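You operate a simulated robot arm through the tools that you are given. There is no shell and no other tool.

Carry out the task below with a simulated two-armed robot. There is one attempt and no reset: what you move stays moved.

Task
Hold the blue strainer on the top of the cloth table steady with one hand and put the tiny follower in it with the other.

Only the result counts: the job must be done as asked and must still hold three seconds after the hand-in. Knocking over, shifting, dropping, spilling or breaking anything else fails it. Flat cloth is picked up by pressing the open fingertips on it (5 to 10 N) and closing them slowly along it; thin cloth reads only 2 to 8 mm in the jaws.

Robot
Two 7-joint arms with two-finger parallel grippers on one trunk, on a base that moves. Base frame: it is fixed to the floor where the robot stands at the start and does not move with it; the origin is under the middle of the robot, x ahead of it, y to its left, z up; the surface under the hand at the start is at about z = 800. Readings come in mm, degrees, newtons and seconds.
The left shoulder is at the start at [62, 197, 1079], the right one opposite. With the tool pointing down near the work surface each hand reaches from about 300 to 720 mm from the robot's upright axis, wherever it stands, measured 20 degrees to its own side. Payload 1.57 kg a hand.
The tool frame of a hand sits at the grasp point between the pads (the TCP): z along the fingers, y along the line on which they close. The tips reach 30 mm beyond it. Largest opening 110 mm; finger width 24, thickness 12; the body of the gripper, 48 by 112 mm, starts 78 mm behind the TCP.
Orientation is that of the tool frame in the base frame, as [roll, pitch, yaw] about the fixed x, y, z axes, in that order (R = Rz(yaw) Ry(pitch) Rx(roll)). With the fingers straight down and closing along the base's y, the tool's x points along the base's -x, its y along +y and its z along -z.

Tools
- The arms move only by the tool send_rows. It takes "left_commands", "right_commands" or both (then of equal length, played together; a hand with none holds still); each is a list of rows, each a list of 3 entries, a list of its own where there are three numbers: the shift along the tool's x, y, z in units of 150 mm (1.0 is 150 mm), then the turn, a rotation vector about the tool's x, y, z in units of 60 degrees (1.0 is 60 degrees), then the gripper command, from -1 (fully open) to 1 (shut), values between in proportion. In form: [[[tx, ty, tz], [rx, ry, rz], jaw], ...]. A call has 1 to 20 rows; each row is the pose to reach, as a shift and turn from the pose commanded when the call began, along the tool's axes at that moment. A call with a number of a shift or a turn outside -1 to 1 is refused whole. Each row takes 0.2 s and may step no farther than 50 mm and 8.6 degrees from the row before; otherwise, or with a gripper value out of range, the whole call is refused. A pose out of reach is approached as far as the arm can. The call stops where the force on the tool passes 40 N (or 10 N more than at its start, if that is more) or the arm is blocked; 0.2 s more then pass. The fingers move at their own pace (about 72 mm/s each) and stop on an object; they squeeze with about 42 N. The grip force told is the motor's: it shows also when the fingers shut on nothing. Time passes only in rows, and 0.2 s behind the last, so rows that repeat a pose let the fingers close. It gives the time, the measured TCP pose, the force on the tool (base axes), the opening and the grip force at its end, in the units of the frame above (readings bear some noise), with the torque about the TCP (base axes, N m) and any sound that the robot's microphone picked up, and new pictures: "views" is both (left out), scene, wrist or none (wrist: the cameras of the hands that moved).
- Cameras (640 x 400 px; columns grow to the right, rows downward): "scene" is now at [101, -14.3, 1651.7]; the picture's right is [-0.19, -0.98, 0.00], its down [-0.84, 0.16, -0.53] and it looks along [0.52, -0.10, -0.85] (base axes); focal length 294 px, centre (320, 200). "left" rides on the left gripper at [70, -16, -141] in its tool frame; the picture's right is [0.23, 0.97, 0.00], its down [-0.85, 0.20, -0.48] and it looks along [-0.47, 0.11, 0.88] (tool axes); focal length 222 px, centre (320, 200). "right" rides on the right gripper at [70, 16, -141] in its tool frame; the picture's right is [-0.23, 0.97, 0.00], its down [-0.85, -0.20, -0.48] and it looks along [-0.47, -0.11, 0.88] (tool axes); focal length 222 px, centre (320, 200). There is no depth. A picture from a camera that has moved, and an enlarged one, comes with that camera's place and axes in the base frame and with its lens.
- lift_body(by): slides the trunk up (or, below 0, down) by that many mm; the arms and the scene camera ride with it, the base frame stays. It gives what a move gives, with no picture.
- base_move(legs): drives the robot by 1 to 6 legs, each [ahead, left, turn to the left] in mm, mm and degrees, along the robot's own axes; the way and the turn of a leg run together, so that a leg with both is an arc; at most 1500 mm and 180 degrees a leg. The arms and the cameras ride along, it lands a little off, and it stops where it bumps. It gives what a move gives, and a new picture of the scene camera.
- aim_head(pan, tilt): turns the head with the scene camera to pan (to the left, within 86 degrees either way) and tilt (down, from -29 to 69), counted from straight ahead of the robot. It gives what a move gives, and a new picture of the scene camera.
- zoom(camera, box): a new picture of the part [left, top, right, bottom] of that camera's present view, enlarged. The clock stands still meanwhile.
- job_done(): hands the job in; it is judged then, once.

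Nothing tells you exact positions but the pictures and the camera data. Unless the task says otherwise, let go and move clear before handing in.

The tools are called by a JSON object that holds its "op" and its "data". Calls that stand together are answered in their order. send_rows: Moves the arms, as the interface text tells. Its arguments: {"type":"object","properties":{"left_commands":{"type":"array","items":{"type":"array"}},"right_commands":{"type":"array","items":{"type":"array"}},"views":{"type":"string","enum":["both","scene","wrist","none"]}},"required":[]} The other tools are called the same way: lift_body (by) moves the trunk up or down; base_move (legs) drives the base; aim_head (pan, tilt) turns the head that bears the scene camera; zoom (camera, box) takes an enlarged picture of a part of a camera's view; job_done () hands the job in.

At the start:

```text
t: 0.0
left_ee_pos: [426.4, 143.3, 1042.3]
left_ee_rot: [180.0, -0.2, 179.9]
left_wrist_force: [0.5, 0.2, 1.0]
left_wrist_torque: [-0.02, 0.04, -0.01]
left_opening: 110.2
left_finger_force: 0.0
right_ee_pos: [395.5, -217.3, 1051.2]
right_ee_rot: [-180.0, -0.1, -180.0]
right_wrist_force: [0.5, -0.5, -1.0]
right_wrist_torque: [-0.04, -0.03, 0.0]
right_opening: 110.0
right_finger_force: 0.1
trunk travel left (down, up): [-675.0, 315.0]
robot x, y, heading: [1.0, -0.5, -0.0]
head pan, tilt (commanded): [-10.8, 58.2]
```

scene: 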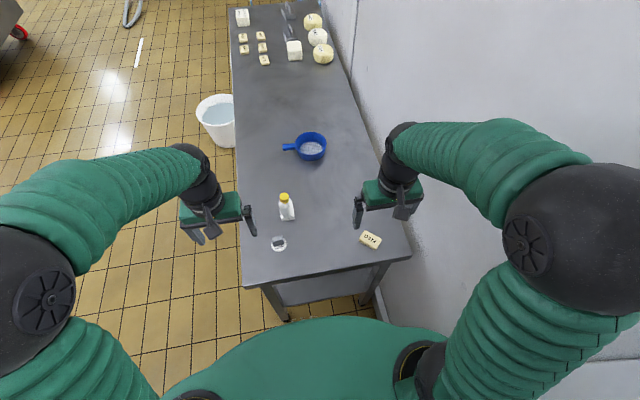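
right: 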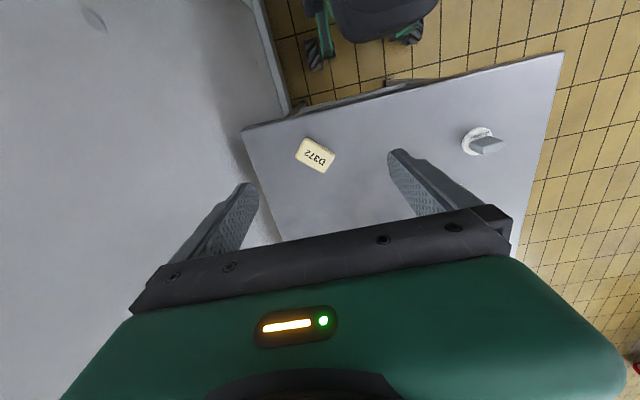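
left: 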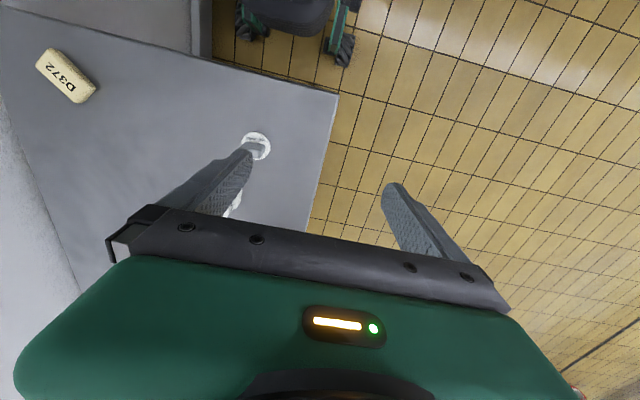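

I see a steel table with a blue handled strainer in the middle, a small bottle, a small whitish disc with a knob (possibly the follower) and a soap-like block marked D372. I'll zoom in before moving anything.

{"op": "zoom", "data": {"camera": "scene", "box": [240, 120, 400, 260]}}

{"op": "zoom", "data": {"camera": "scene", "box": [220, 0, 350, 80]}}

{"op": "zoom", "data": {"camera": "right", "box": [420, 90, 560, 180]}}

{"op": "zoom", "data": {"camera": "left", "box": [200, 100, 320, 230]}}

```text
2.86 times, centred on (320, 190) of scene
camera zoom: at [101.0, -14.3, 1651.7], right [-0.19, -0.98, 0.0], down [-0.84, 0.16, -0.53], along [0.52, -0.1, -0.85], focal length 840 px, centre (320, 229)
```

zoom: 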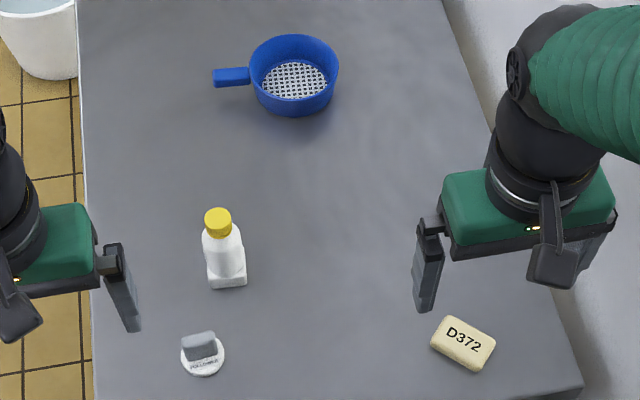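

```text
4.92 times, centred on (285, 40) of scene
camera zoom: at [101.0, -14.3, 1651.7], right [-0.19, -0.98, 0.0], down [-0.84, 0.16, -0.53], along [0.52, -0.1, -0.85], focal length 1448 px, centre (492, 988)
```

zoom: 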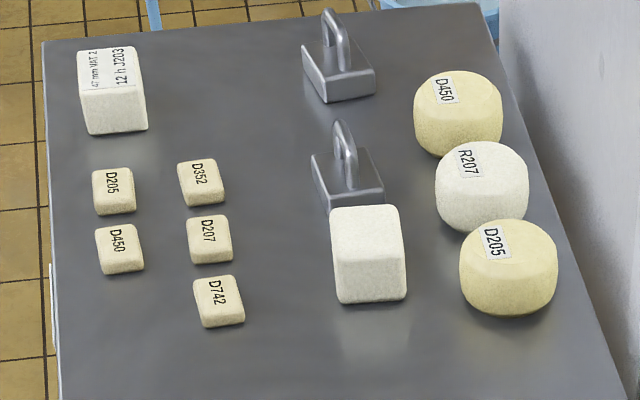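

```text
4.44 times, centred on (490, 135) of right
camera zoom: at [325.7, -200.1, 1193.8], right [0.23, 0.97, 0.0], down [0.86, -0.2, 0.48], along [0.47, -0.11, -0.88], focal length 987 px, centre (-436, 489)
```

zoom: 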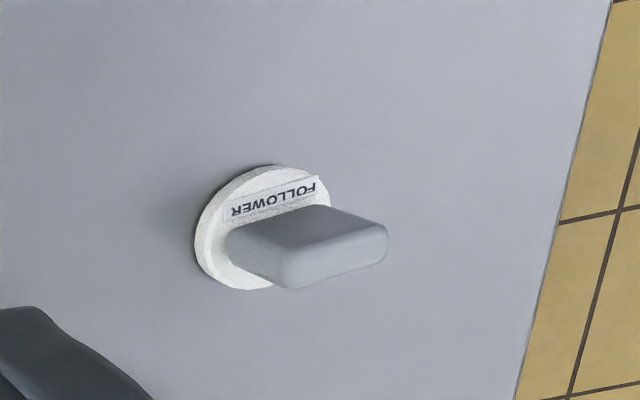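

```text
3.08 times, centred on (260, 165) of left
camera zoom: at [356.6, 128.1, 1182.3], right [-0.23, 0.97, 0.0], down [0.86, 0.2, 0.48], along [0.47, 0.11, -0.88], focal length 684 px, centre (505, 308)
```

zoom: 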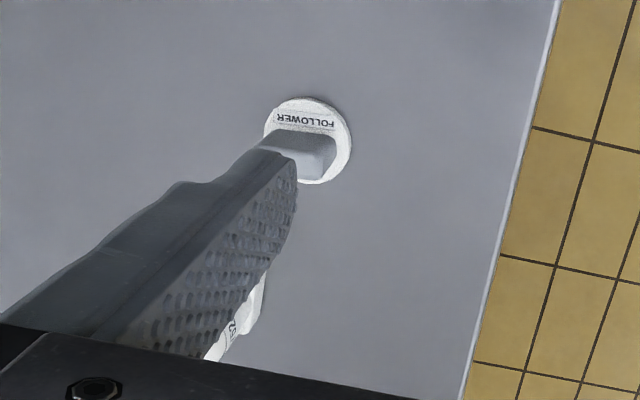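

The follower is the small white disc with a grey bar grip, at about (481, 42). The strainer is at about (845, -122) with its handle towards +y. The strainer is out of reach from here, so I plan to drive to the table's left long side and face it. First I'll look left to check the floor is clear.

{"op": "aim_head", "data": {"pan": 60, "tilt": 40}}

{"op": "aim_head", "data": {"pan": 20, "tilt": 40}}

```text
t: 1.4
left_ee_pos: [426.5, 144.1, 1042.8]
left_ee_rot: [-180.0, 0.0, -180.0]
left_wrist_force: [0.4, -0.4, 0.3]
left_wrist_torque: [0.0, -0.02, -0.02]
left_opening: 110.1
left_finger_force: 0.1
right_ee_pos: [394.7, -216.7, 1051.7]
right_ee_rot: [180.0, 0.1, 179.9]
right_wrist_force: [0.3, 0.2, -0.3]
right_wrist_torque: [0.02, -0.02, -0.03]
right_opening: 110.1
right_finger_force: 0.0
trunk travel left (down, up): [-675.0, 315.0]
robot x, y, heading: [-0.1, -0.7, 0.2]
head pan, tilt (commanded): [60.0, 40.0]
camera scene: at [76.0, 72.2, 1676.4], right [0.87, -0.5, 0.0], down [-0.32, -0.56, -0.77], along [0.38, 0.66, -0.64], focal length 294 px, centre (320, 200)
```

scene: 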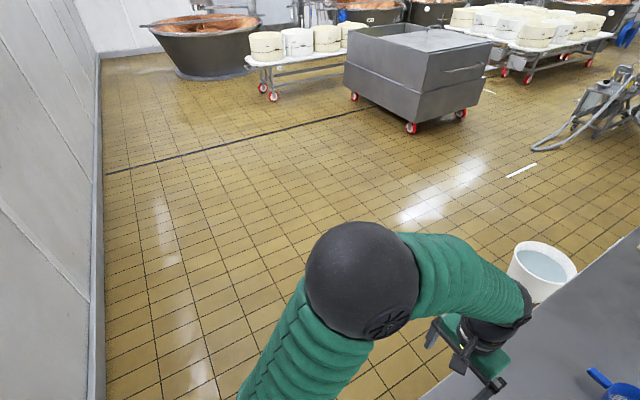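

```text
t: 2.5
left_ee_pos: [425.6, 143.7, 1042.3]
left_ee_rot: [-180.0, 0.1, 180.0]
left_wrist_force: [-0.5, 0.0, -0.8]
left_wrist_torque: [0.03, -0.04, -0.03]
left_opening: 110.1
left_finger_force: 0.0
right_ee_pos: [393.7, -217.1, 1052.4]
right_ee_rot: [179.9, 0.0, -179.9]
right_wrist_force: [0.7, -0.4, 0.4]
right_wrist_torque: [-0.01, 0.0, 0.0]
right_opening: 110.1
right_finger_force: 0.1
trunk travel left (down, up): [-675.0, 315.0]
robot x, y, heading: [0.4, -3.1, 0.4]
head pan, tilt (commanded): [20.0, 40.0]
camera scene: at [113.3, 27.7, 1676.3], right [0.34, -0.94, 0.0], down [-0.61, -0.22, -0.77], along [0.72, 0.26, -0.64], focal length 294 px, centre (320, 200)
```

scene: 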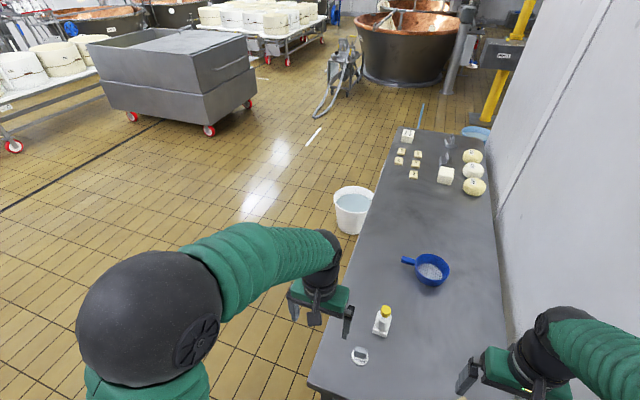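

The floor left of the table is clear, with the bucket far off near x≈1670. I'll strafe left, drive alongside the table, then turn right to face it.

{"op": "base_move", "data": {"legs": [[0, 680, 0], [770, 0, 0], [0, 0, -90]]}}

{"op": "aim_head", "data": {"pan": 0, "tilt": 58}}

```text
t: 13.9
left_ee_pos: [925.7, 273.8, 1042.4]
left_ee_rot: [-180.0, 0.0, 90.7]
left_wrist_force: [0.0, -0.3, -0.9]
left_wrist_torque: [0.0, 0.0, 0.02]
left_opening: 110.0
left_finger_force: 0.1
right_ee_pos: [564.5, 302.2, 1052.1]
right_ee_rot: [180.0, 0.0, 90.8]
right_wrist_force: [0.2, -0.3, -0.2]
right_wrist_torque: [0.0, 0.01, -0.01]
right_opening: 110.0
right_finger_force: 0.0
trunk travel left (down, up): [-675.0, 315.0]
robot x, y, heading: [781.7, 701.2, -89.4]
head pan, tilt (commanded): [20.0, 40.0]
camera scene: at [808.2, 584.8, 1676.3], right [-0.94, -0.35, 0.0], down [-0.23, 0.6, -0.77], along [0.27, -0.72, -0.64], focal length 294 px, centre (320, 200)
```

scene: 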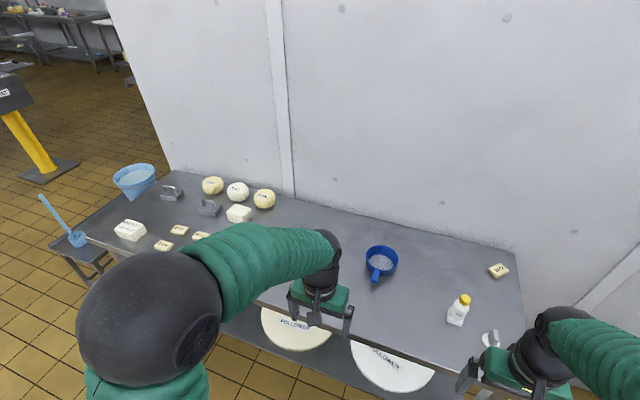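

```text
t: 14.8
left_ee_pos: [925.9, 276.0, 1041.8]
left_ee_rot: [-180.0, 0.0, 90.7]
left_wrist_force: [-1.1, -0.3, 0.4]
left_wrist_torque: [0.0, -0.01, -0.01]
left_opening: 110.0
left_finger_force: 0.1
right_ee_pos: [564.7, 302.2, 1052.3]
right_ee_rot: [180.0, 0.0, 90.7]
right_wrist_force: [-0.2, 0.2, 0.0]
right_wrist_torque: [-0.01, -0.02, 0.01]
right_opening: 109.8
right_finger_force: 0.0
trunk travel left (down, up): [-675.0, 315.0]
robot x, y, heading: [775.9, 702.3, -89.2]
head pan, tilt (commanded): [0.0, 58.0]
camera scene: at [778.8, 595.7, 1652.0], right [-1.0, -0.01, 0.0], down [-0.01, 0.85, -0.53], along [0.01, -0.53, -0.85], focal length 294 px, centre (320, 200)
```

scene: 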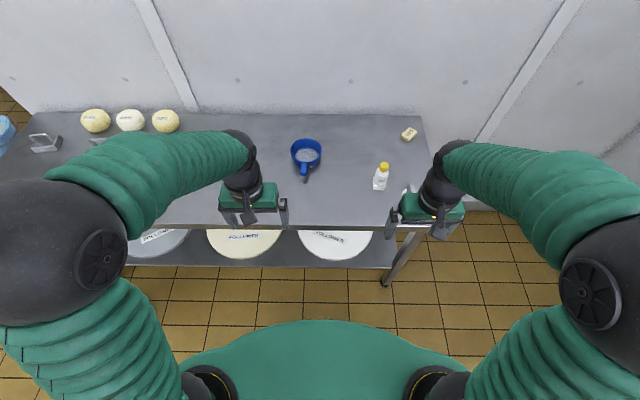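

I'm now facing the table's long side at (776, 702). I'll use the wrist cameras to measure how far the base front sticks out and where the table edge is.

{"op": "zoom", "data": {"camera": "left", "box": [0, 0, 640, 400]}}

{"op": "zoom", "data": {"camera": "right", "box": [0, 0, 640, 400]}}

{"op": "zoom", "data": {"camera": "scene", "box": [260, 120, 440, 240]}}

```text
1.00 times, centred on (320, 200) of left (not enlarged: the box is as wide or as high as the picture)
camera zoom: at [908.1, 345.6, 1182.9], right [0.97, 0.24, 0.0], down [0.21, -0.85, 0.48], along [0.11, -0.47, -0.88], focal length 222 px, centre (320, 200)
```

zoom: 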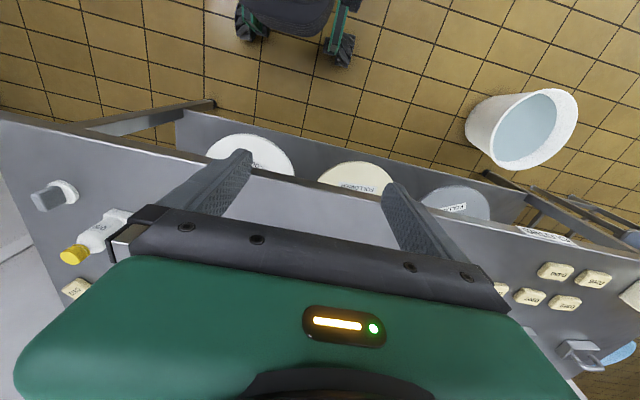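

```text
1.00 times, centred on (320, 200) of right (not enlarged: the box is as wide or as high as the picture)
camera zoom: at [581.4, 373.3, 1194.3], right [0.98, -0.22, 0.0], down [-0.19, -0.86, 0.48], along [-0.1, -0.47, -0.88], focal length 222 px, centre (320, 200)
```

zoom: 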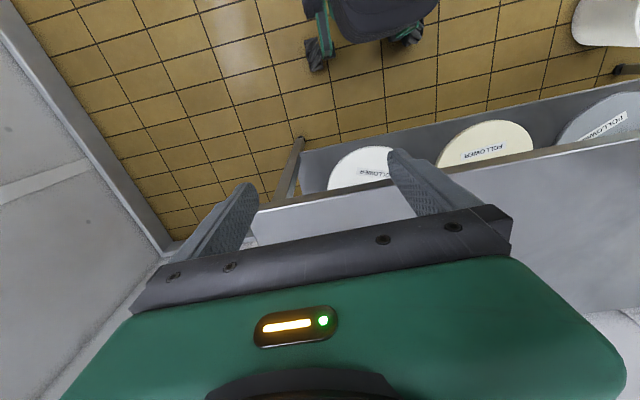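

```text
3.33 times, centred on (350, 180) of scene
camera zoom: at [778.8, 595.7, 1652.0], right [-1.0, -0.01, 0.0], down [-0.01, 0.85, -0.53], along [0.01, -0.53, -0.85], focal length 980 px, centre (220, 267)
```

zoom: 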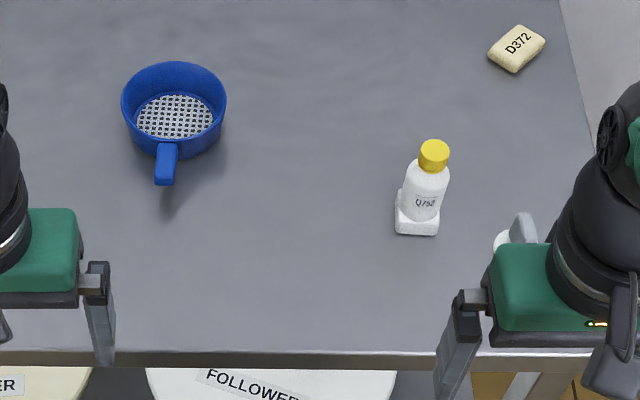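

The base front reaches about 290 mm ahead of the robot's axis, and the table edge is at y≈172. I'll shift left by 125 mm and ahead by about 185 mm, which leaves a gap to the table.

{"op": "base_move", "data": {"legs": [[0, 125, -0.8], [185, 0, 0]]}}

{"op": "zoom", "data": {"camera": "left", "box": [0, 0, 640, 400]}}

{"op": "zoom", "data": {"camera": "right", "box": [0, 0, 640, 400]}}

```text
t: 17.1
left_ee_pos: [1063.8, 90.8, 1041.2]
left_ee_rot: [-179.5, 0.2, 90.3]
left_wrist_force: [1.2, -0.5, -0.4]
left_wrist_torque: [-0.03, 0.05, 0.02]
left_opening: 110.0
left_finger_force: 0.1
right_ee_pos: [703.3, 122.6, 1056.2]
right_ee_rot: [-179.4, 0.2, 90.2]
right_wrist_force: [0.1, -0.3, -0.1]
right_wrist_torque: [0.01, 0.02, -0.01]
right_opening: 110.0
right_finger_force: 0.0
trunk travel left (down, up): [-675.0, 315.0]
robot x, y, heading: [903.5, 510.9, -90.1]
head pan, tilt (commanded): [0.0, 58.0]
camera scene: at [925.0, 415.4, 1652.2], right [-1.0, 0.0, 0.01], down [-0.01, 0.85, -0.53], along [-0.01, -0.53, -0.85], focal length 294 px, centre (320, 200)
```

scene: 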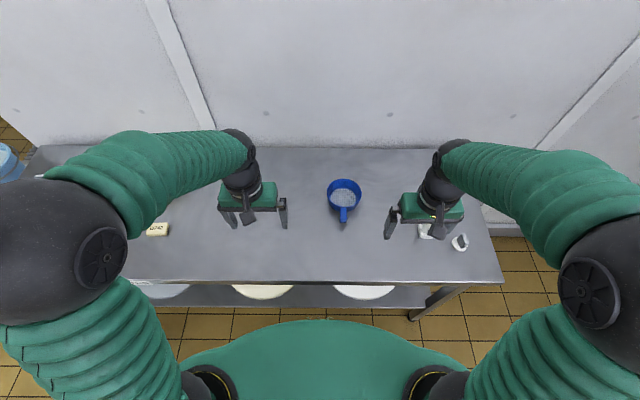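

```text
1.00 times, centred on (320, 200) of left (not enlarged: the box is as wide or as high as the picture)
camera zoom: at [1047.8, 161.9, 1182.4], right [0.97, 0.23, -0.01], down [0.21, -0.85, 0.48], along [0.1, -0.47, -0.88], focal length 222 px, centre (320, 200)
```

zoom: 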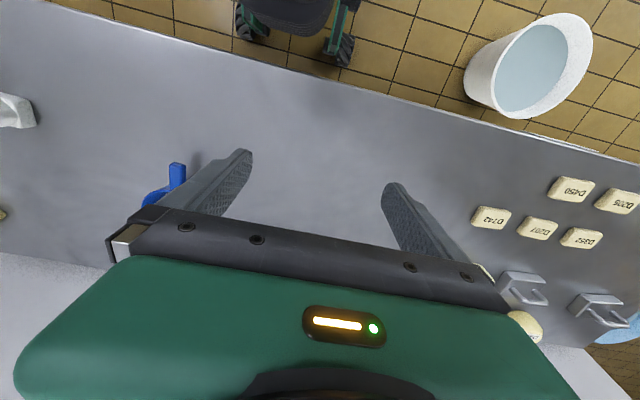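

```text
1.00 times, centred on (320, 200) of right (not enlarged: the box is as wide or as high as the picture)
camera zoom: at [721.4, 192.8, 1197.6], right [0.98, -0.22, -0.01], down [-0.19, -0.85, 0.48], along [-0.12, -0.47, -0.88], focal length 222 px, centre (320, 200)
```

zoom: 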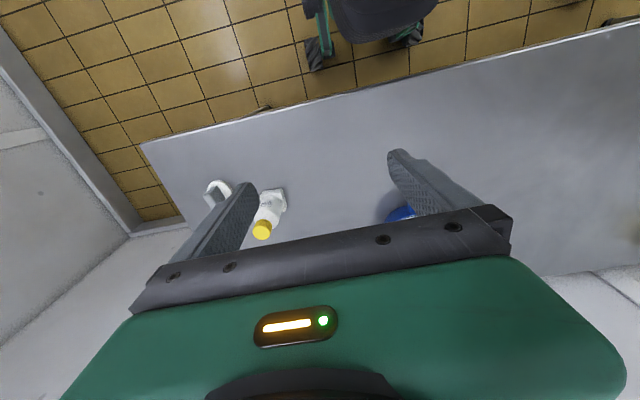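

The base has stopped clear of the table. I'll let it settle with a slight head change and then take close pictures of the strainer and follower.

{"op": "aim_head", "data": {"pan": 0, "tilt": 60}}

{"op": "aim_head", "data": {"pan": 0, "tilt": 60}}

{"op": "zoom", "data": {"camera": "scene", "box": [300, 150, 380, 200]}}

{"op": "zoom", "data": {"camera": "scene", "box": [400, 190, 500, 252]}}

```text
t: 17.8
left_ee_pos: [1051.6, 89.4, 1042.7]
left_ee_rot: [-180.0, 0.1, 90.3]
left_wrist_force: [-0.9, -0.5, -0.6]
left_wrist_torque: [0.03, -0.01, 0.01]
left_opening: 109.8
left_finger_force: 0.0
right_ee_pos: [691.3, 121.3, 1051.4]
right_ee_rot: [179.8, 0.1, 90.3]
right_wrist_force: [-0.3, 0.4, 0.7]
right_wrist_torque: [0.0, -0.01, -0.01]
right_opening: 110.1
right_finger_force: 0.1
trunk travel left (down, up): [-675.0, 315.0]
robot x, y, heading: [906.2, 515.5, -89.9]
head pan, tilt (commanded): [0.0, 60.0]
camera scene: at [902.1, 414.6, 1649.7], right [-1.0, 0.0, 0.0], down [0.0, 0.87, -0.5], along [0.0, -0.5, -0.87], focal length 294 px, centre (320, 200)
```

scene: 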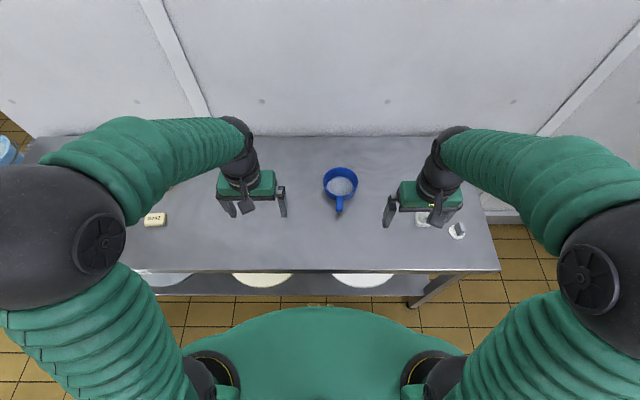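

```text
t: 18.4
left_ee_pos: [1046.9, 89.6, 1045.2]
left_ee_rot: [179.7, 0.1, 90.3]
left_wrist_force: [0.0, 0.5, 0.4]
left_wrist_torque: [0.01, -0.03, -0.01]
left_opening: 110.1
left_finger_force: 0.1
right_ee_pos: [687.6, 120.6, 1052.5]
right_ee_rot: [179.7, 0.1, 90.3]
right_wrist_force: [-1.7, -0.6, -0.6]
right_wrist_torque: [-0.01, -0.03, -0.01]
right_opening: 110.4
right_finger_force: 0.1
trunk travel left (down, up): [-675.0, 315.0]
robot x, y, heading: [902.0, 513.2, -90.0]
head pan, tilt (commanded): [0.0, 60.0]
camera scene: at [899.0, 413.5, 1649.6], right [-1.0, 0.0, 0.0], down [0.0, 0.87, -0.5], along [0.01, -0.5, -0.87], focal length 294 px, centre (320, 200)
```

scene: 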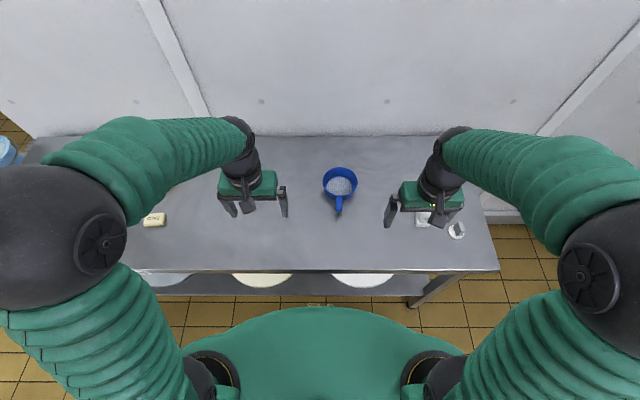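

```text
8.00 times, centred on (340, 175) of scene
camera zoom: at [899.0, 413.5, 1649.6], right [-1.0, 0.0, 0.0], down [0.0, 0.87, -0.5], along [0.01, -0.5, -0.87], focal length 2352 px, centre (160, 400)
```

zoom: 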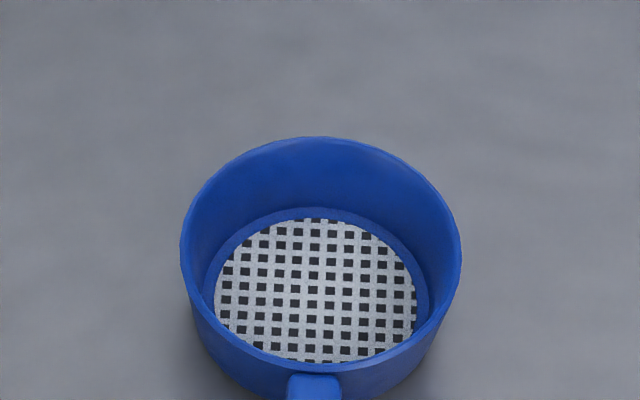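

```text
6.40 times, centred on (450, 221) of scene
camera zoom: at [899.0, 413.5, 1649.6], right [-1.0, 0.0, 0.0], down [0.0, 0.87, -0.5], along [0.01, -0.5, -0.87], focal length 1882 px, centre (-512, 66)
```

zoom: 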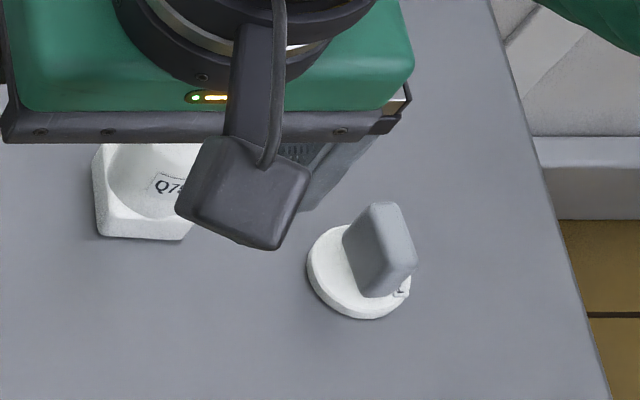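

The strainer centre is near (839, -128), its rim at z≈833 and about 117 mm across, with the handle pointing at the robot. The follower is at about (481, 40) with its bar turned about 20° from y. Now I'll take closer looks at the handle and the bar.

{"op": "zoom", "data": {"camera": "scene", "box": [315, 180, 365, 220]}}

{"op": "zoom", "data": {"camera": "scene", "box": [440, 215, 480, 245]}}

{"op": "zoom", "data": {"camera": "left", "box": [60, 120, 260, 245]}}

{"op": "zoom", "data": {"camera": "right", "box": [180, 150, 330, 245]}}

```text
10.00 times, centred on (340, 200) of scene
camera zoom: at [899.0, 413.5, 1649.6], right [-1.0, 0.0, 0.0], down [0.0, 0.87, -0.5], along [0.01, -0.5, -0.87], focal length 2940 px, centre (120, 200)
```

zoom: 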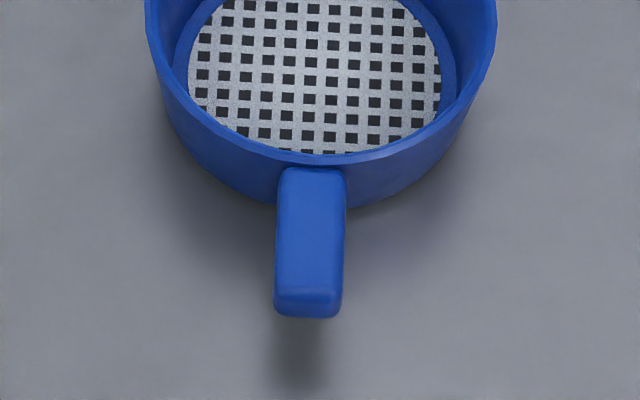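

```text
13.33 times, centred on (460, 230) of scene
camera zoom: at [899.0, 413.5, 1649.6], right [-1.0, 0.0, 0.0], down [0.0, 0.87, -0.5], along [0.01, -0.5, -0.87], focal length 3921 px, centre (-1547, -200)
```

zoom: 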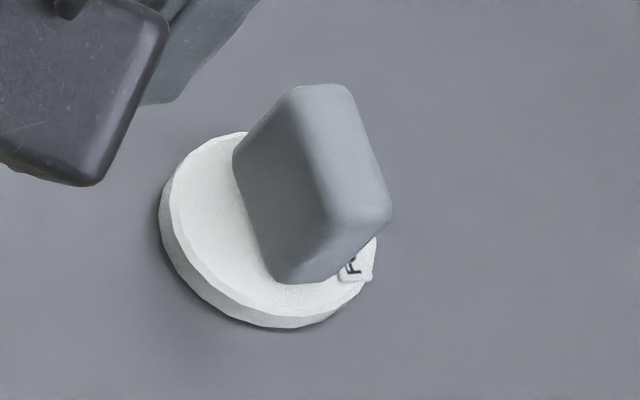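

```text
3.20 times, centred on (160, 182) of left
camera zoom: at [1028.9, 159.9, 1183.9], right [0.97, 0.23, 0.0], down [0.2, -0.85, 0.48], along [0.11, -0.47, -0.88], focal length 711 px, centre (832, 256)
```

zoom: 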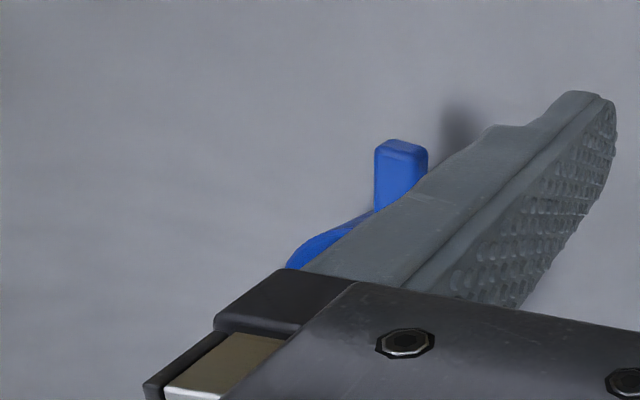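

```text
4.21 times, centred on (255, 198) of right
camera zoom: at [702.4, 190.7, 1193.9], right [0.97, -0.22, 0.0], down [-0.2, -0.86, 0.48], along [-0.1, -0.47, -0.88], focal length 935 px, centre (594, 210)
```

zoom: 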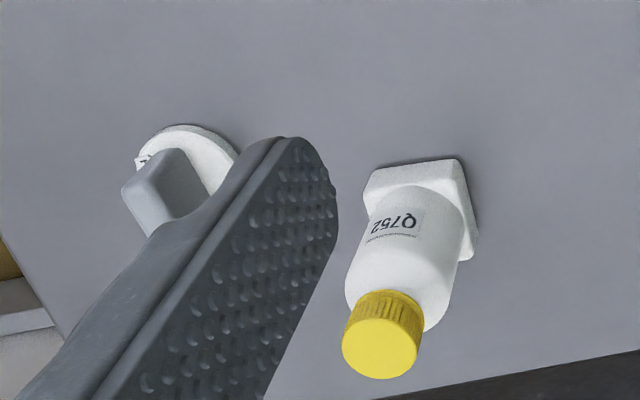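

The handle is about 21 mm wide, its centre near (844, -48, 819), running almost along y. I'll bring the left hand in over it, tilted about 30° so its body stays on my side and leaves room for the right hand.

{"op": "send_rows", "data": {"left_commands": [[[-0.08, -0.3, 0.0], [0.003, -0.1, 0.013], -1], [[-0.16, -0.6, 0.0], [0.006, -0.2, 0.027], -1], [[-0.24, -0.9, 0.0], [0.01, -0.3, 0.04], -1], [[-0.3, -1.0, 0.1], [0.014, -0.4, 0.055], -1], [[-0.4, -1.0, 0.3], [0.0175, -0.5, 0.067], -1], [[-0.4, -1.0, 0.3], [0.0175, -0.5, 0.067], -1]], "views": "both"}}

```text
t: 19.8
left_ee_pos: [964.4, -15.7, 1062.4]
left_ee_rot: [-172.4, 35.8, 99.8]
left_wrist_force: [0.1, 0.4, -0.2]
left_wrist_torque: [-0.01, 0.0, -0.02]
left_opening: 109.9
left_finger_force: 0.1
right_ee_pos: [695.4, 120.2, 1054.7]
right_ee_rot: [-180.0, 0.1, 90.5]
right_wrist_force: [-0.1, -0.2, 0.1]
right_wrist_torque: [-0.02, 0.01, 0.02]
right_opening: 110.2
right_finger_force: 0.1
trunk travel left (down, up): [-675.0, 315.0]
robot x, y, heading: [908.3, 514.5, -89.4]
head pan, tilt (commanded): [0.0, 60.0]
stopped in row 6 (left hand): the arm was blocked; the commanded pose is now the measured one
camera scene: at [910.8, 413.0, 1649.9], right [-1.0, 0.0, 0.0], down [0.0, 0.87, -0.5], along [0.0, -0.5, -0.87], focal length 294 px, centre (320, 200)
camera left: at [942.3, 123.1, 1136.7], right [0.93, 0.27, -0.24], down [0.33, -0.38, 0.86], along [0.14, -0.88, -0.45], focal length 222 px, centre (320, 200)
```

scene: 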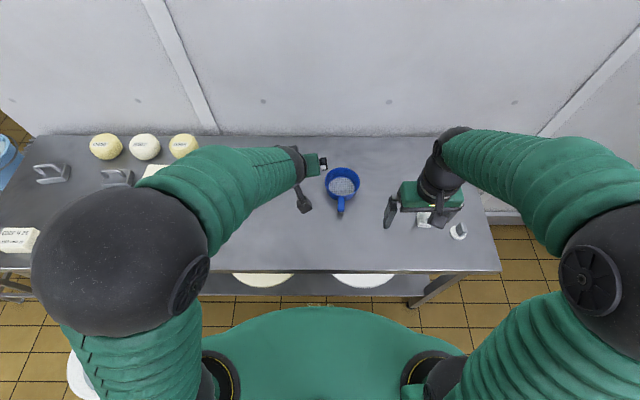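
left: 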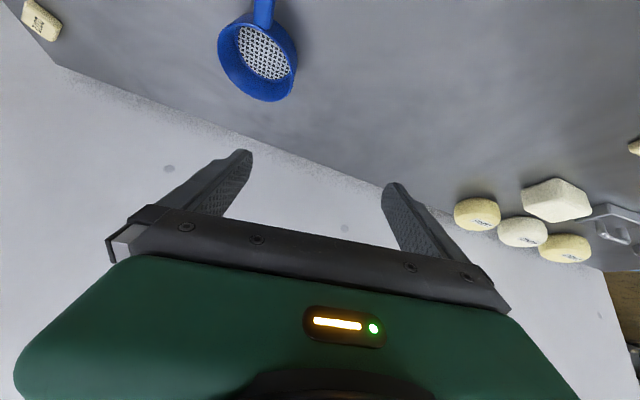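

The left arm stopped short of the commanded pose with the fingers tilted about 36°. It may be a joint limit rather than contact, since forces are near zero. I'll try moving from here in small steps towards the hover above the handle, with a little less tilt.

{"op": "send_rows", "data": {"left_commands": [[[0.13, -0.114, 0.076], [0, 0.018, 0.031], -1], [[0.26, -0.228, 0.152], [0, 0.036, 0.062], -1], [[0.39, -0.342, 0.228], [0, 0.054, 0.093], -1]], "views": "both"}}

```text
t: 20.5
left_ee_pos: [974.5, -38.4, 1087.7]
left_ee_rot: [-165.2, 38.3, 109.2]
left_wrist_force: [-0.7, 0.2, 0.1]
left_wrist_torque: [0.04, 0.01, -0.01]
left_opening: 109.6
left_finger_force: 0.2
right_ee_pos: [695.5, 122.3, 1052.8]
right_ee_rot: [-179.9, 0.3, 90.5]
right_wrist_force: [0.8, -0.8, 0.6]
right_wrist_torque: [0.02, 0.03, 0.02]
right_opening: 110.1
right_finger_force: 0.0
trunk travel left (down, up): [-675.0, 315.0]
robot x, y, heading: [906.3, 513.7, -90.0]
head pan, tilt (commanded): [0.0, 60.0]
stopped in row 3 (left hand): the arm was blocked; the commanded pose is now the measured one
camera scene: at [909.0, 412.9, 1649.3], right [-1.0, 0.0, 0.0], down [0.0, 0.87, -0.5], along [0.0, -0.5, -0.87], focal length 294 px, centre (320, 200)
camera left: at [946.0, 103.2, 1154.9], right [0.88, 0.33, -0.33], down [0.43, -0.29, 0.85], along [0.19, -0.9, -0.4], focal length 222 px, centre (320, 200)
```

scene: 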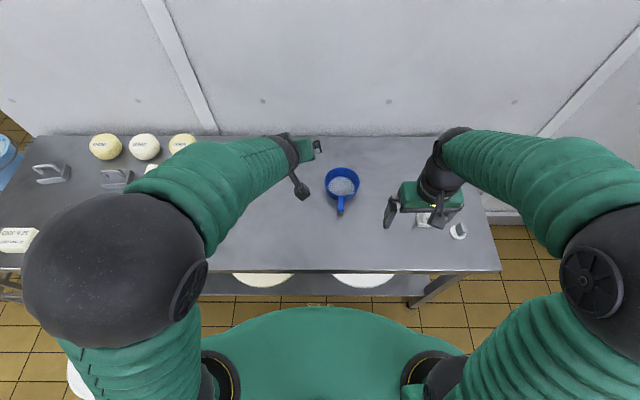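
left: 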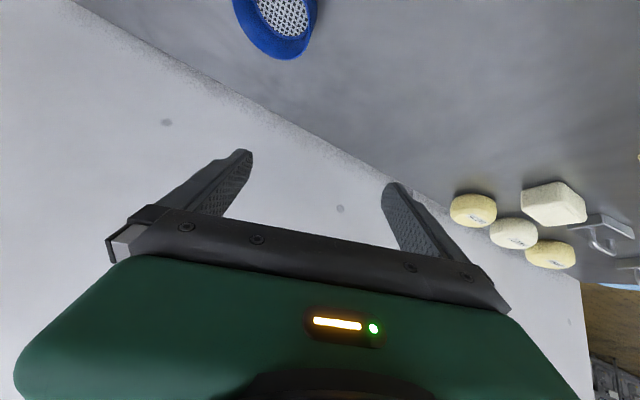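

The forward tilt pushes the arm the wrong way, so that looks like a wrist limit. I'll return the left hand to straight down and use a vertical grasp on the handle instead.

{"op": "send_rows", "data": {"left_commands": [[[0.115, 0.0125, -0.0345], [-0.0213, 0.111, 0.0373], -1], [[0.229, 0.025, -0.069], [-0.0427, 0.222, 0.0747], -1], [[0.3435, 0.0375, -0.1035], [-0.064, 0.3335, 0.112], -1], [[0.458, 0.05, -0.138], [-0.0853, 0.4447, 0.1493], -1], [[0.5725, 0.0625, -0.1725], [-0.1067, 0.5558, 0.1867], -1], [[0.687, 0.075, -0.207], [-0.128, 0.667, 0.224], -1], [[0.687, 0.075, -0.207], [-0.128, 0.667, 0.224], -1]], "views": "both"}}

```text
t: 22.1
left_ee_pos: [954.3, 64.6, 1042.9]
left_ee_rot: [179.6, -0.5, 89.2]
left_wrist_force: [-0.1, -0.5, 0.2]
left_wrist_torque: [0.02, 0.02, -0.02]
left_opening: 110.0
left_finger_force: 0.0
right_ee_pos: [693.1, 122.2, 1052.3]
right_ee_rot: [179.9, 0.1, 90.4]
right_wrist_force: [0.3, 0.5, 0.9]
right_wrist_torque: [0.02, 0.02, 0.03]
right_opening: 110.0
right_finger_force: 0.1
trunk travel left (down, up): [-675.0, 315.0]
robot x, y, heading: [909.1, 515.6, -89.9]
head pan, tilt (commanded): [0.0, 60.0]
camera scene: at [906.9, 412.7, 1649.6], right [-1.0, 0.0, 0.0], down [0.0, 0.87, -0.5], along [0.0, -0.5, -0.87], focal length 294 px, centre (320, 200)
camera left: at [936.7, 134.0, 1183.9], right [0.98, 0.22, 0.01], down [0.19, -0.86, 0.47], along [0.11, -0.46, -0.88], focal length 222 px, centre (320, 200)
```

scene: 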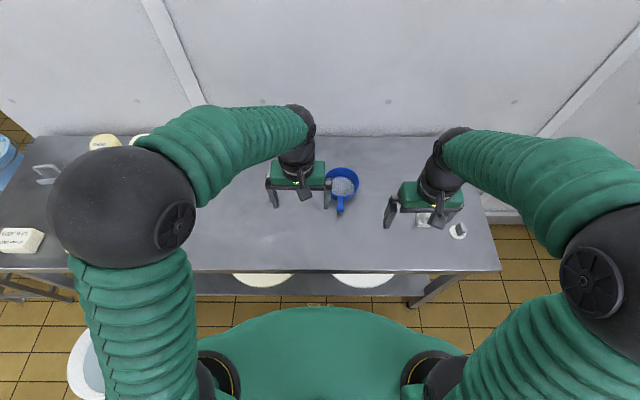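
left: 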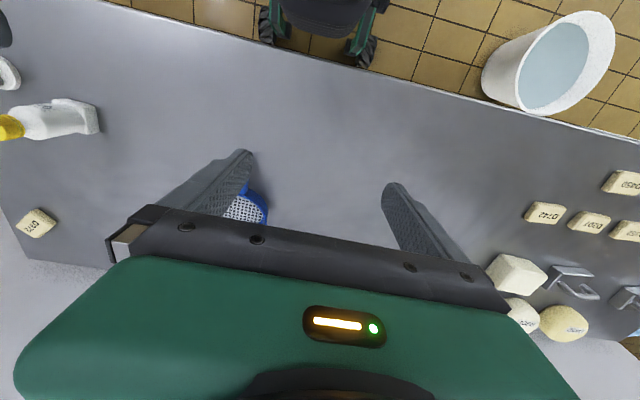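

Vertical works well. To give the right arm a comfortable reach to the strainer, I'll creep about 45 mm closer to the table. The wheels still show roughly 90 mm of gap to the table edge.

{"op": "base_move", "data": {"legs": [[45, 0, 0]]}}

{"op": "aim_head", "data": {"pan": 0, "tilt": 62}}

{"op": "aim_head", "data": {"pan": 0, "tilt": 62}}

{"op": "zoom", "data": {"camera": "scene", "box": [310, 145, 390, 195]}}

{"op": "zoom", "data": {"camera": "scene", "box": [430, 190, 510, 240]}}

{"op": "zoom", "data": {"camera": "left", "box": [0, 0, 640, 400]}}

```text
t: 23.0
left_ee_pos: [954.1, 26.0, 1045.9]
left_ee_rot: [179.6, 0.0, 89.3]
left_wrist_force: [0.2, 0.1, 0.3]
left_wrist_torque: [0.01, 0.0, -0.02]
left_opening: 110.1
left_finger_force: 0.1
right_ee_pos: [694.4, 83.3, 1057.3]
right_ee_rot: [179.9, 0.6, 90.4]
right_wrist_force: [-0.5, -0.2, 0.1]
right_wrist_torque: [-0.03, 0.04, 0.01]
right_opening: 109.8
right_finger_force: 0.1
trunk travel left (down, up): [-675.0, 315.0]
robot x, y, heading: [911.4, 469.3, -90.0]
head pan, tilt (commanded): [0.0, 60.0]
camera scene: at [907.2, 380.2, 1650.5], right [-1.0, 0.0, 0.0], down [0.0, 0.86, -0.51], along [0.0, -0.51, -0.86], focal length 294 px, centre (320, 200)
```

scene: 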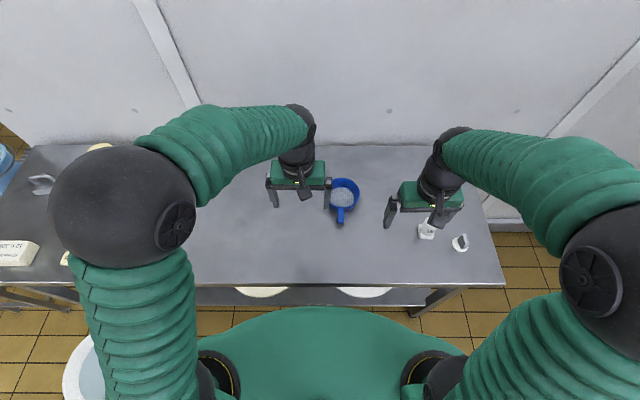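

```text
t: 23.6
left_ee_pos: [954.5, 21.7, 1043.5]
left_ee_rot: [179.7, -0.2, 89.3]
left_wrist_force: [0.1, 1.0, -0.2]
left_wrist_torque: [-0.01, 0.03, 0.02]
left_opening: 110.0
left_finger_force: 0.0
right_ee_pos: [694.6, 78.8, 1053.7]
right_ee_rot: [-179.9, 0.4, 90.4]
right_wrist_force: [0.5, -0.3, 0.0]
right_wrist_torque: [0.0, -0.01, 0.05]
right_opening: 109.7
right_finger_force: 0.0
trunk travel left (down, up): [-675.0, 315.0]
robot x, y, heading: [909.4, 468.7, -89.9]
head pan, tilt (commanded): [0.0, 62.0]
camera scene: at [907.1, 374.3, 1647.6], right [-1.0, 0.0, 0.0], down [0.0, 0.88, -0.47], along [0.0, -0.47, -0.88], focal length 294 px, centre (320, 200)
```

scene: 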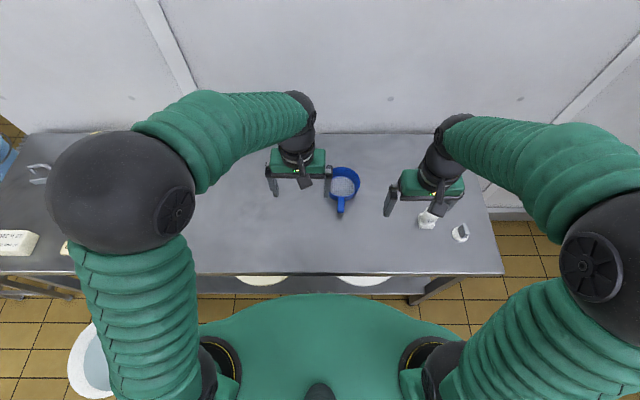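

```text
t: 24.2
left_ee_pos: [954.2, 19.9, 1044.2]
left_ee_rot: [179.7, -0.3, 89.4]
left_wrist_force: [-0.4, 0.7, 0.0]
left_wrist_torque: [0.0, -0.01, 0.02]
left_opening: 110.1
left_finger_force: 0.0
right_ee_pos: [693.8, 77.0, 1054.1]
right_ee_rot: [180.0, 0.3, 90.4]
right_wrist_force: [0.9, 0.1, 0.0]
right_wrist_torque: [-0.02, 0.03, -0.01]
right_opening: 110.0
right_finger_force: 0.0
trunk travel left (down, up): [-675.0, 315.0]
robot x, y, heading: [909.1, 468.6, -89.8]
head pan, tilt (commanded): [0.0, 62.0]
camera scene: at [907.1, 371.5, 1647.4], right [-1.0, 0.0, 0.0], down [0.0, 0.88, -0.47], along [0.0, -0.47, -0.88], focal length 294 px, centre (320, 200)
```

scene: 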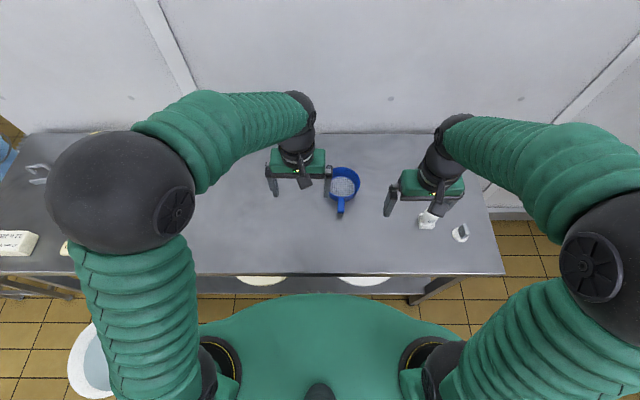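

```text
8.00 times, centred on (350, 170) of scene
camera zoom: at [907.1, 371.5, 1647.4], right [-1.0, 0.0, 0.0], down [0.0, 0.88, -0.47], along [0.0, -0.47, -0.88], focal length 2352 px, centre (80, 440)
```

zoom: 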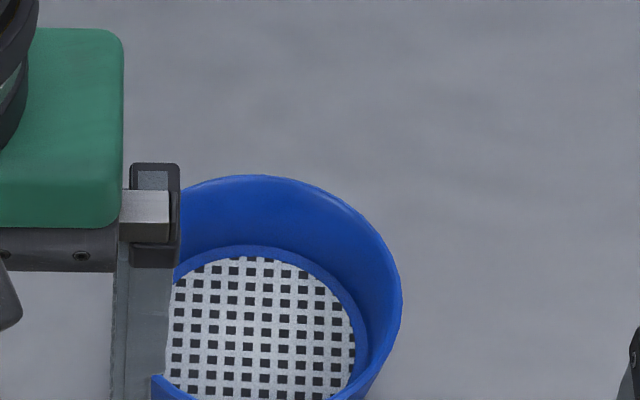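

```text
8.00 times, centred on (470, 215) of scene
camera zoom: at [907.1, 371.5, 1647.4], right [-1.0, 0.0, 0.0], down [0.0, 0.88, -0.47], along [0.0, -0.47, -0.88], focal length 2352 px, centre (-880, 80)
```

zoom: 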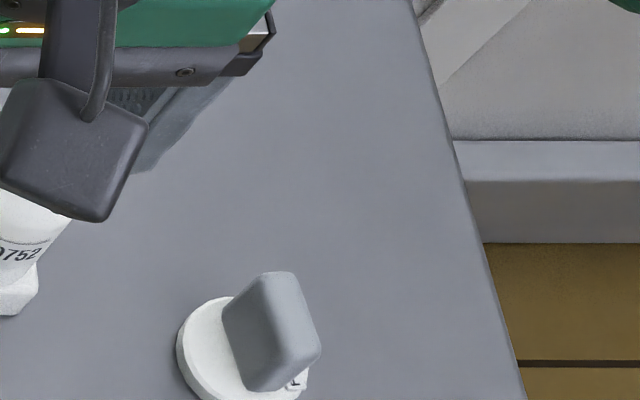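

```text
1.00 times, centred on (320, 200) of left (not enlarged: the box is as wide or as high as the picture)
camera zoom: at [936.7, 90.5, 1184.6], right [0.98, 0.22, 0.01], down [0.19, -0.86, 0.48], along [0.11, -0.46, -0.88], focal length 222 px, centre (320, 200)
```

zoom: 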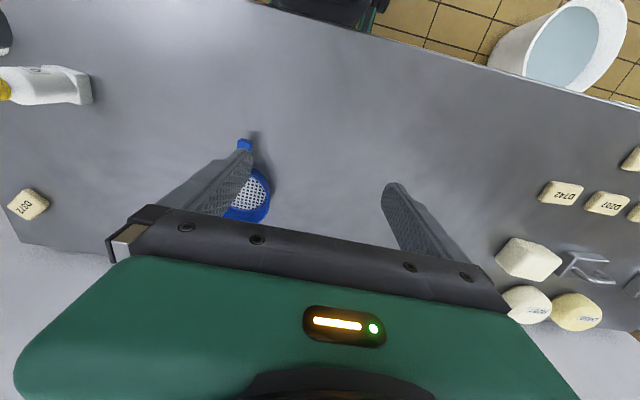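

The robot now stands at about (909, 469) and the table edge is still clear. I'll move the left hand straight above the handle at a safe height and look with its wrist camera.

{"op": "send_rows", "data": {"left_commands": [[[-0.095, -0.181, 0.073], [0, 0, 0.014], -1], [[-0.19, -0.362, 0.147], [0, 0, 0.028], -1], [[-0.285, -0.542, 0.22], [0, 0, 0.043], -1], [[-0.38, -0.723, 0.293], [0, 0, 0.057], -1], [[-0.38, -0.723, 0.293], [0, 0, 0.057], -0.3], [[-0.38, -0.723, 0.293], [0, 0, 0.057], -0.3]], "views": "both"}}

```text
t: 25.6
left_ee_pos: [846.3, -35.4, 998.3]
left_ee_rot: [179.5, -0.4, 85.9]
left_wrist_force: [0.4, 0.1, 0.2]
left_wrist_torque: [0.0, -0.02, -0.02]
left_opening: 71.5
left_finger_force: 0.1
right_ee_pos: [694.3, 77.2, 1053.1]
right_ee_rot: [-180.0, 0.3, 90.4]
right_wrist_force: [0.0, -0.1, 0.4]
right_wrist_torque: [-0.02, -0.02, 0.01]
right_opening: 109.8
right_finger_force: 0.0
trunk travel left (down, up): [-675.0, 315.0]
robot x, y, heading: [904.8, 471.5, -90.0]
head pan, tilt (commanded): [0.0, 62.0]
camera scene: at [907.0, 369.9, 1647.3], right [-1.0, 0.0, 0.0], down [0.0, 0.88, -0.47], along [0.0, -0.47, -0.88], focal length 294 px, centre (320, 200)
camera left: at [832.8, 34.9, 1139.2], right [0.99, 0.16, 0.01], down [0.13, -0.87, 0.47], along [0.08, -0.47, -0.88], focal length 222 px, centre (320, 200)
```

scene: 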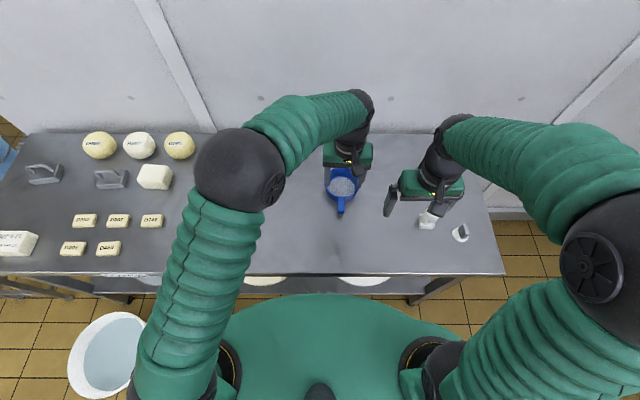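
left: 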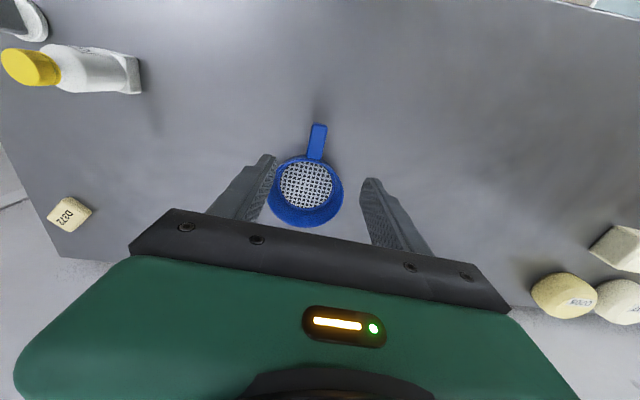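

The strainer and handle are now centred between the left fingers. I'll zoom in to measure the handle.

{"op": "zoom", "data": {"camera": "left", "box": [250, 110, 390, 235]}}

{"op": "zoom", "data": {"camera": "scene", "box": [300, 150, 400, 220]}}

```text
3.20 times, centred on (320, 172) of left
camera zoom: at [832.8, 34.9, 1139.2], right [0.99, 0.16, 0.01], down [0.13, -0.87, 0.47], along [0.08, -0.47, -0.88], focal length 711 px, centre (320, 288)
```

zoom: 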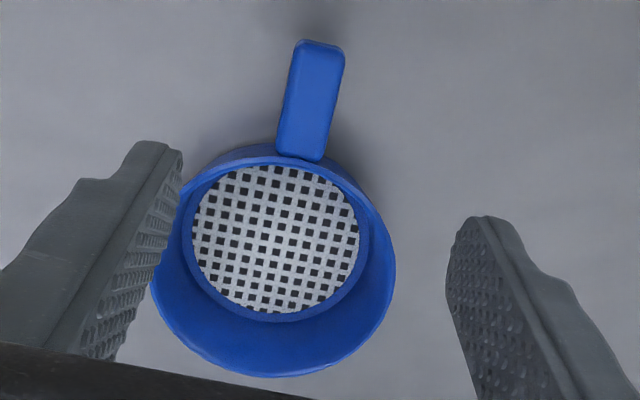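

```text
5.71 times, centred on (350, 185) of scene
camera zoom: at [907.0, 369.9, 1647.3], right [-1.0, 0.0, 0.0], down [0.0, 0.88, -0.47], along [0.0, -0.47, -0.88], focal length 1680 px, centre (149, 286)
```

zoom: 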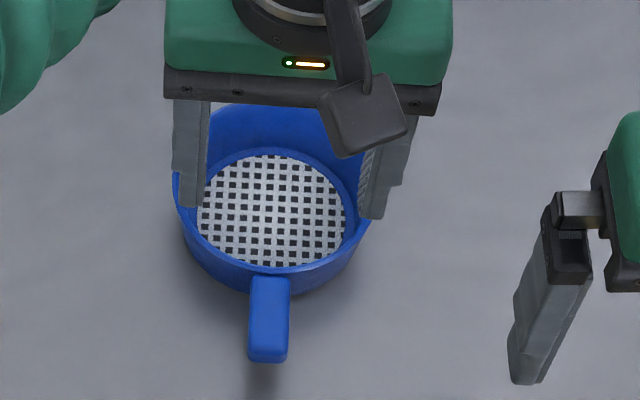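

The handle lies close to the left hand's axis: centre line at x≈844, end at y≈-18, top at z≈828. I'll go down 100 mm and check again.

{"op": "send_rows", "data": {"left_commands": [[[0.01, -0.007, 0.2], [0, 0, 0], -0.3], [[0.02, -0.013, 0.4], [0, 0, 0], -0.3], [[0.02, -0.013, 0.6], [0, 0, 0], -0.3], [[0.02, -0.013, 0.733], [0, 0, 0], -0.3], [[0.02, -0.013, 0.733], [0, 0, 0], -0.3]], "views": "both"}}

{"op": "zoom", "data": {"camera": "left", "box": [230, 80, 410, 240]}}

```text
t: 26.9
left_ee_pos: [844.4, -32.2, 888.0]
left_ee_rot: [179.6, -0.4, 86.0]
left_wrist_force: [-0.1, -1.0, 0.5]
left_wrist_torque: [0.03, -0.01, 0.0]
left_opening: 71.3
left_finger_force: 0.0
right_ee_pos: [693.7, 78.3, 1054.3]
right_ee_rot: [-180.0, 0.2, 90.3]
right_wrist_force: [-0.7, -0.3, 0.3]
right_wrist_torque: [-0.03, -0.02, 0.03]
right_opening: 109.8
right_finger_force: 0.0
trunk travel left (down, up): [-675.0, 315.0]
robot x, y, heading: [908.7, 472.0, -89.9]
head pan, tilt (commanded): [0.0, 62.0]
camera scene: at [906.2, 369.7, 1647.3], right [-1.0, 0.0, 0.0], down [0.0, 0.88, -0.47], along [0.0, -0.47, -0.88], focal length 294 px, centre (320, 200)
camera left: at [831.5, 38.3, 1028.9], right [0.99, 0.16, 0.01], down [0.13, -0.87, 0.47], along [0.08, -0.47, -0.88], focal length 222 px, centre (320, 200)
```

scene: 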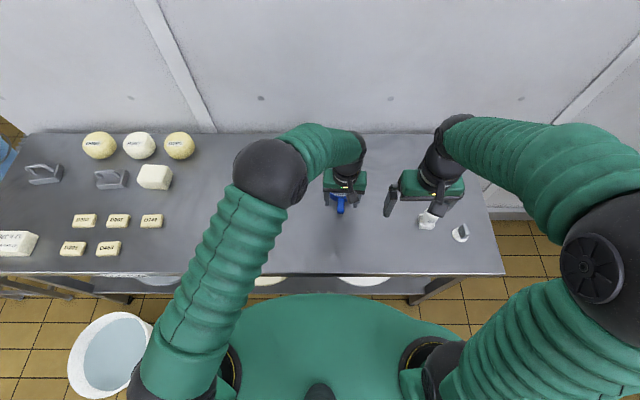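
left: 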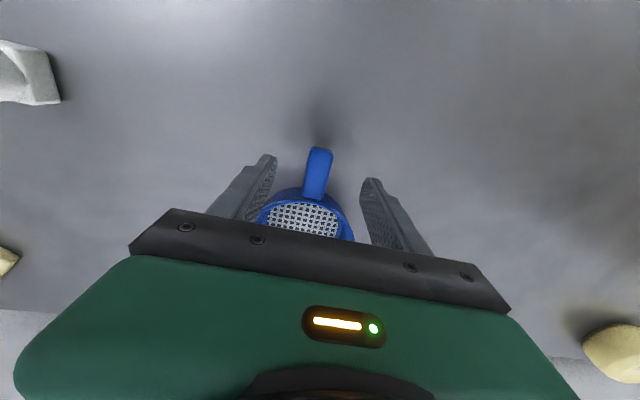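

```text
2.50 times, centred on (320, 160) of left
camera zoom: at [831.5, 38.3, 1028.9], right [0.99, 0.16, 0.01], down [0.13, -0.87, 0.47], along [0.08, -0.47, -0.88], focal length 555 px, centre (320, 300)
```

zoom: 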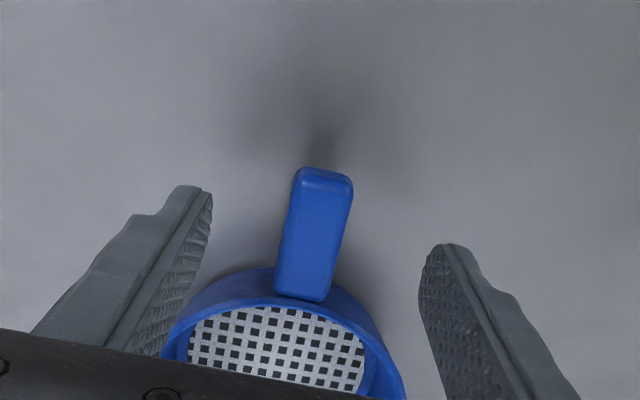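

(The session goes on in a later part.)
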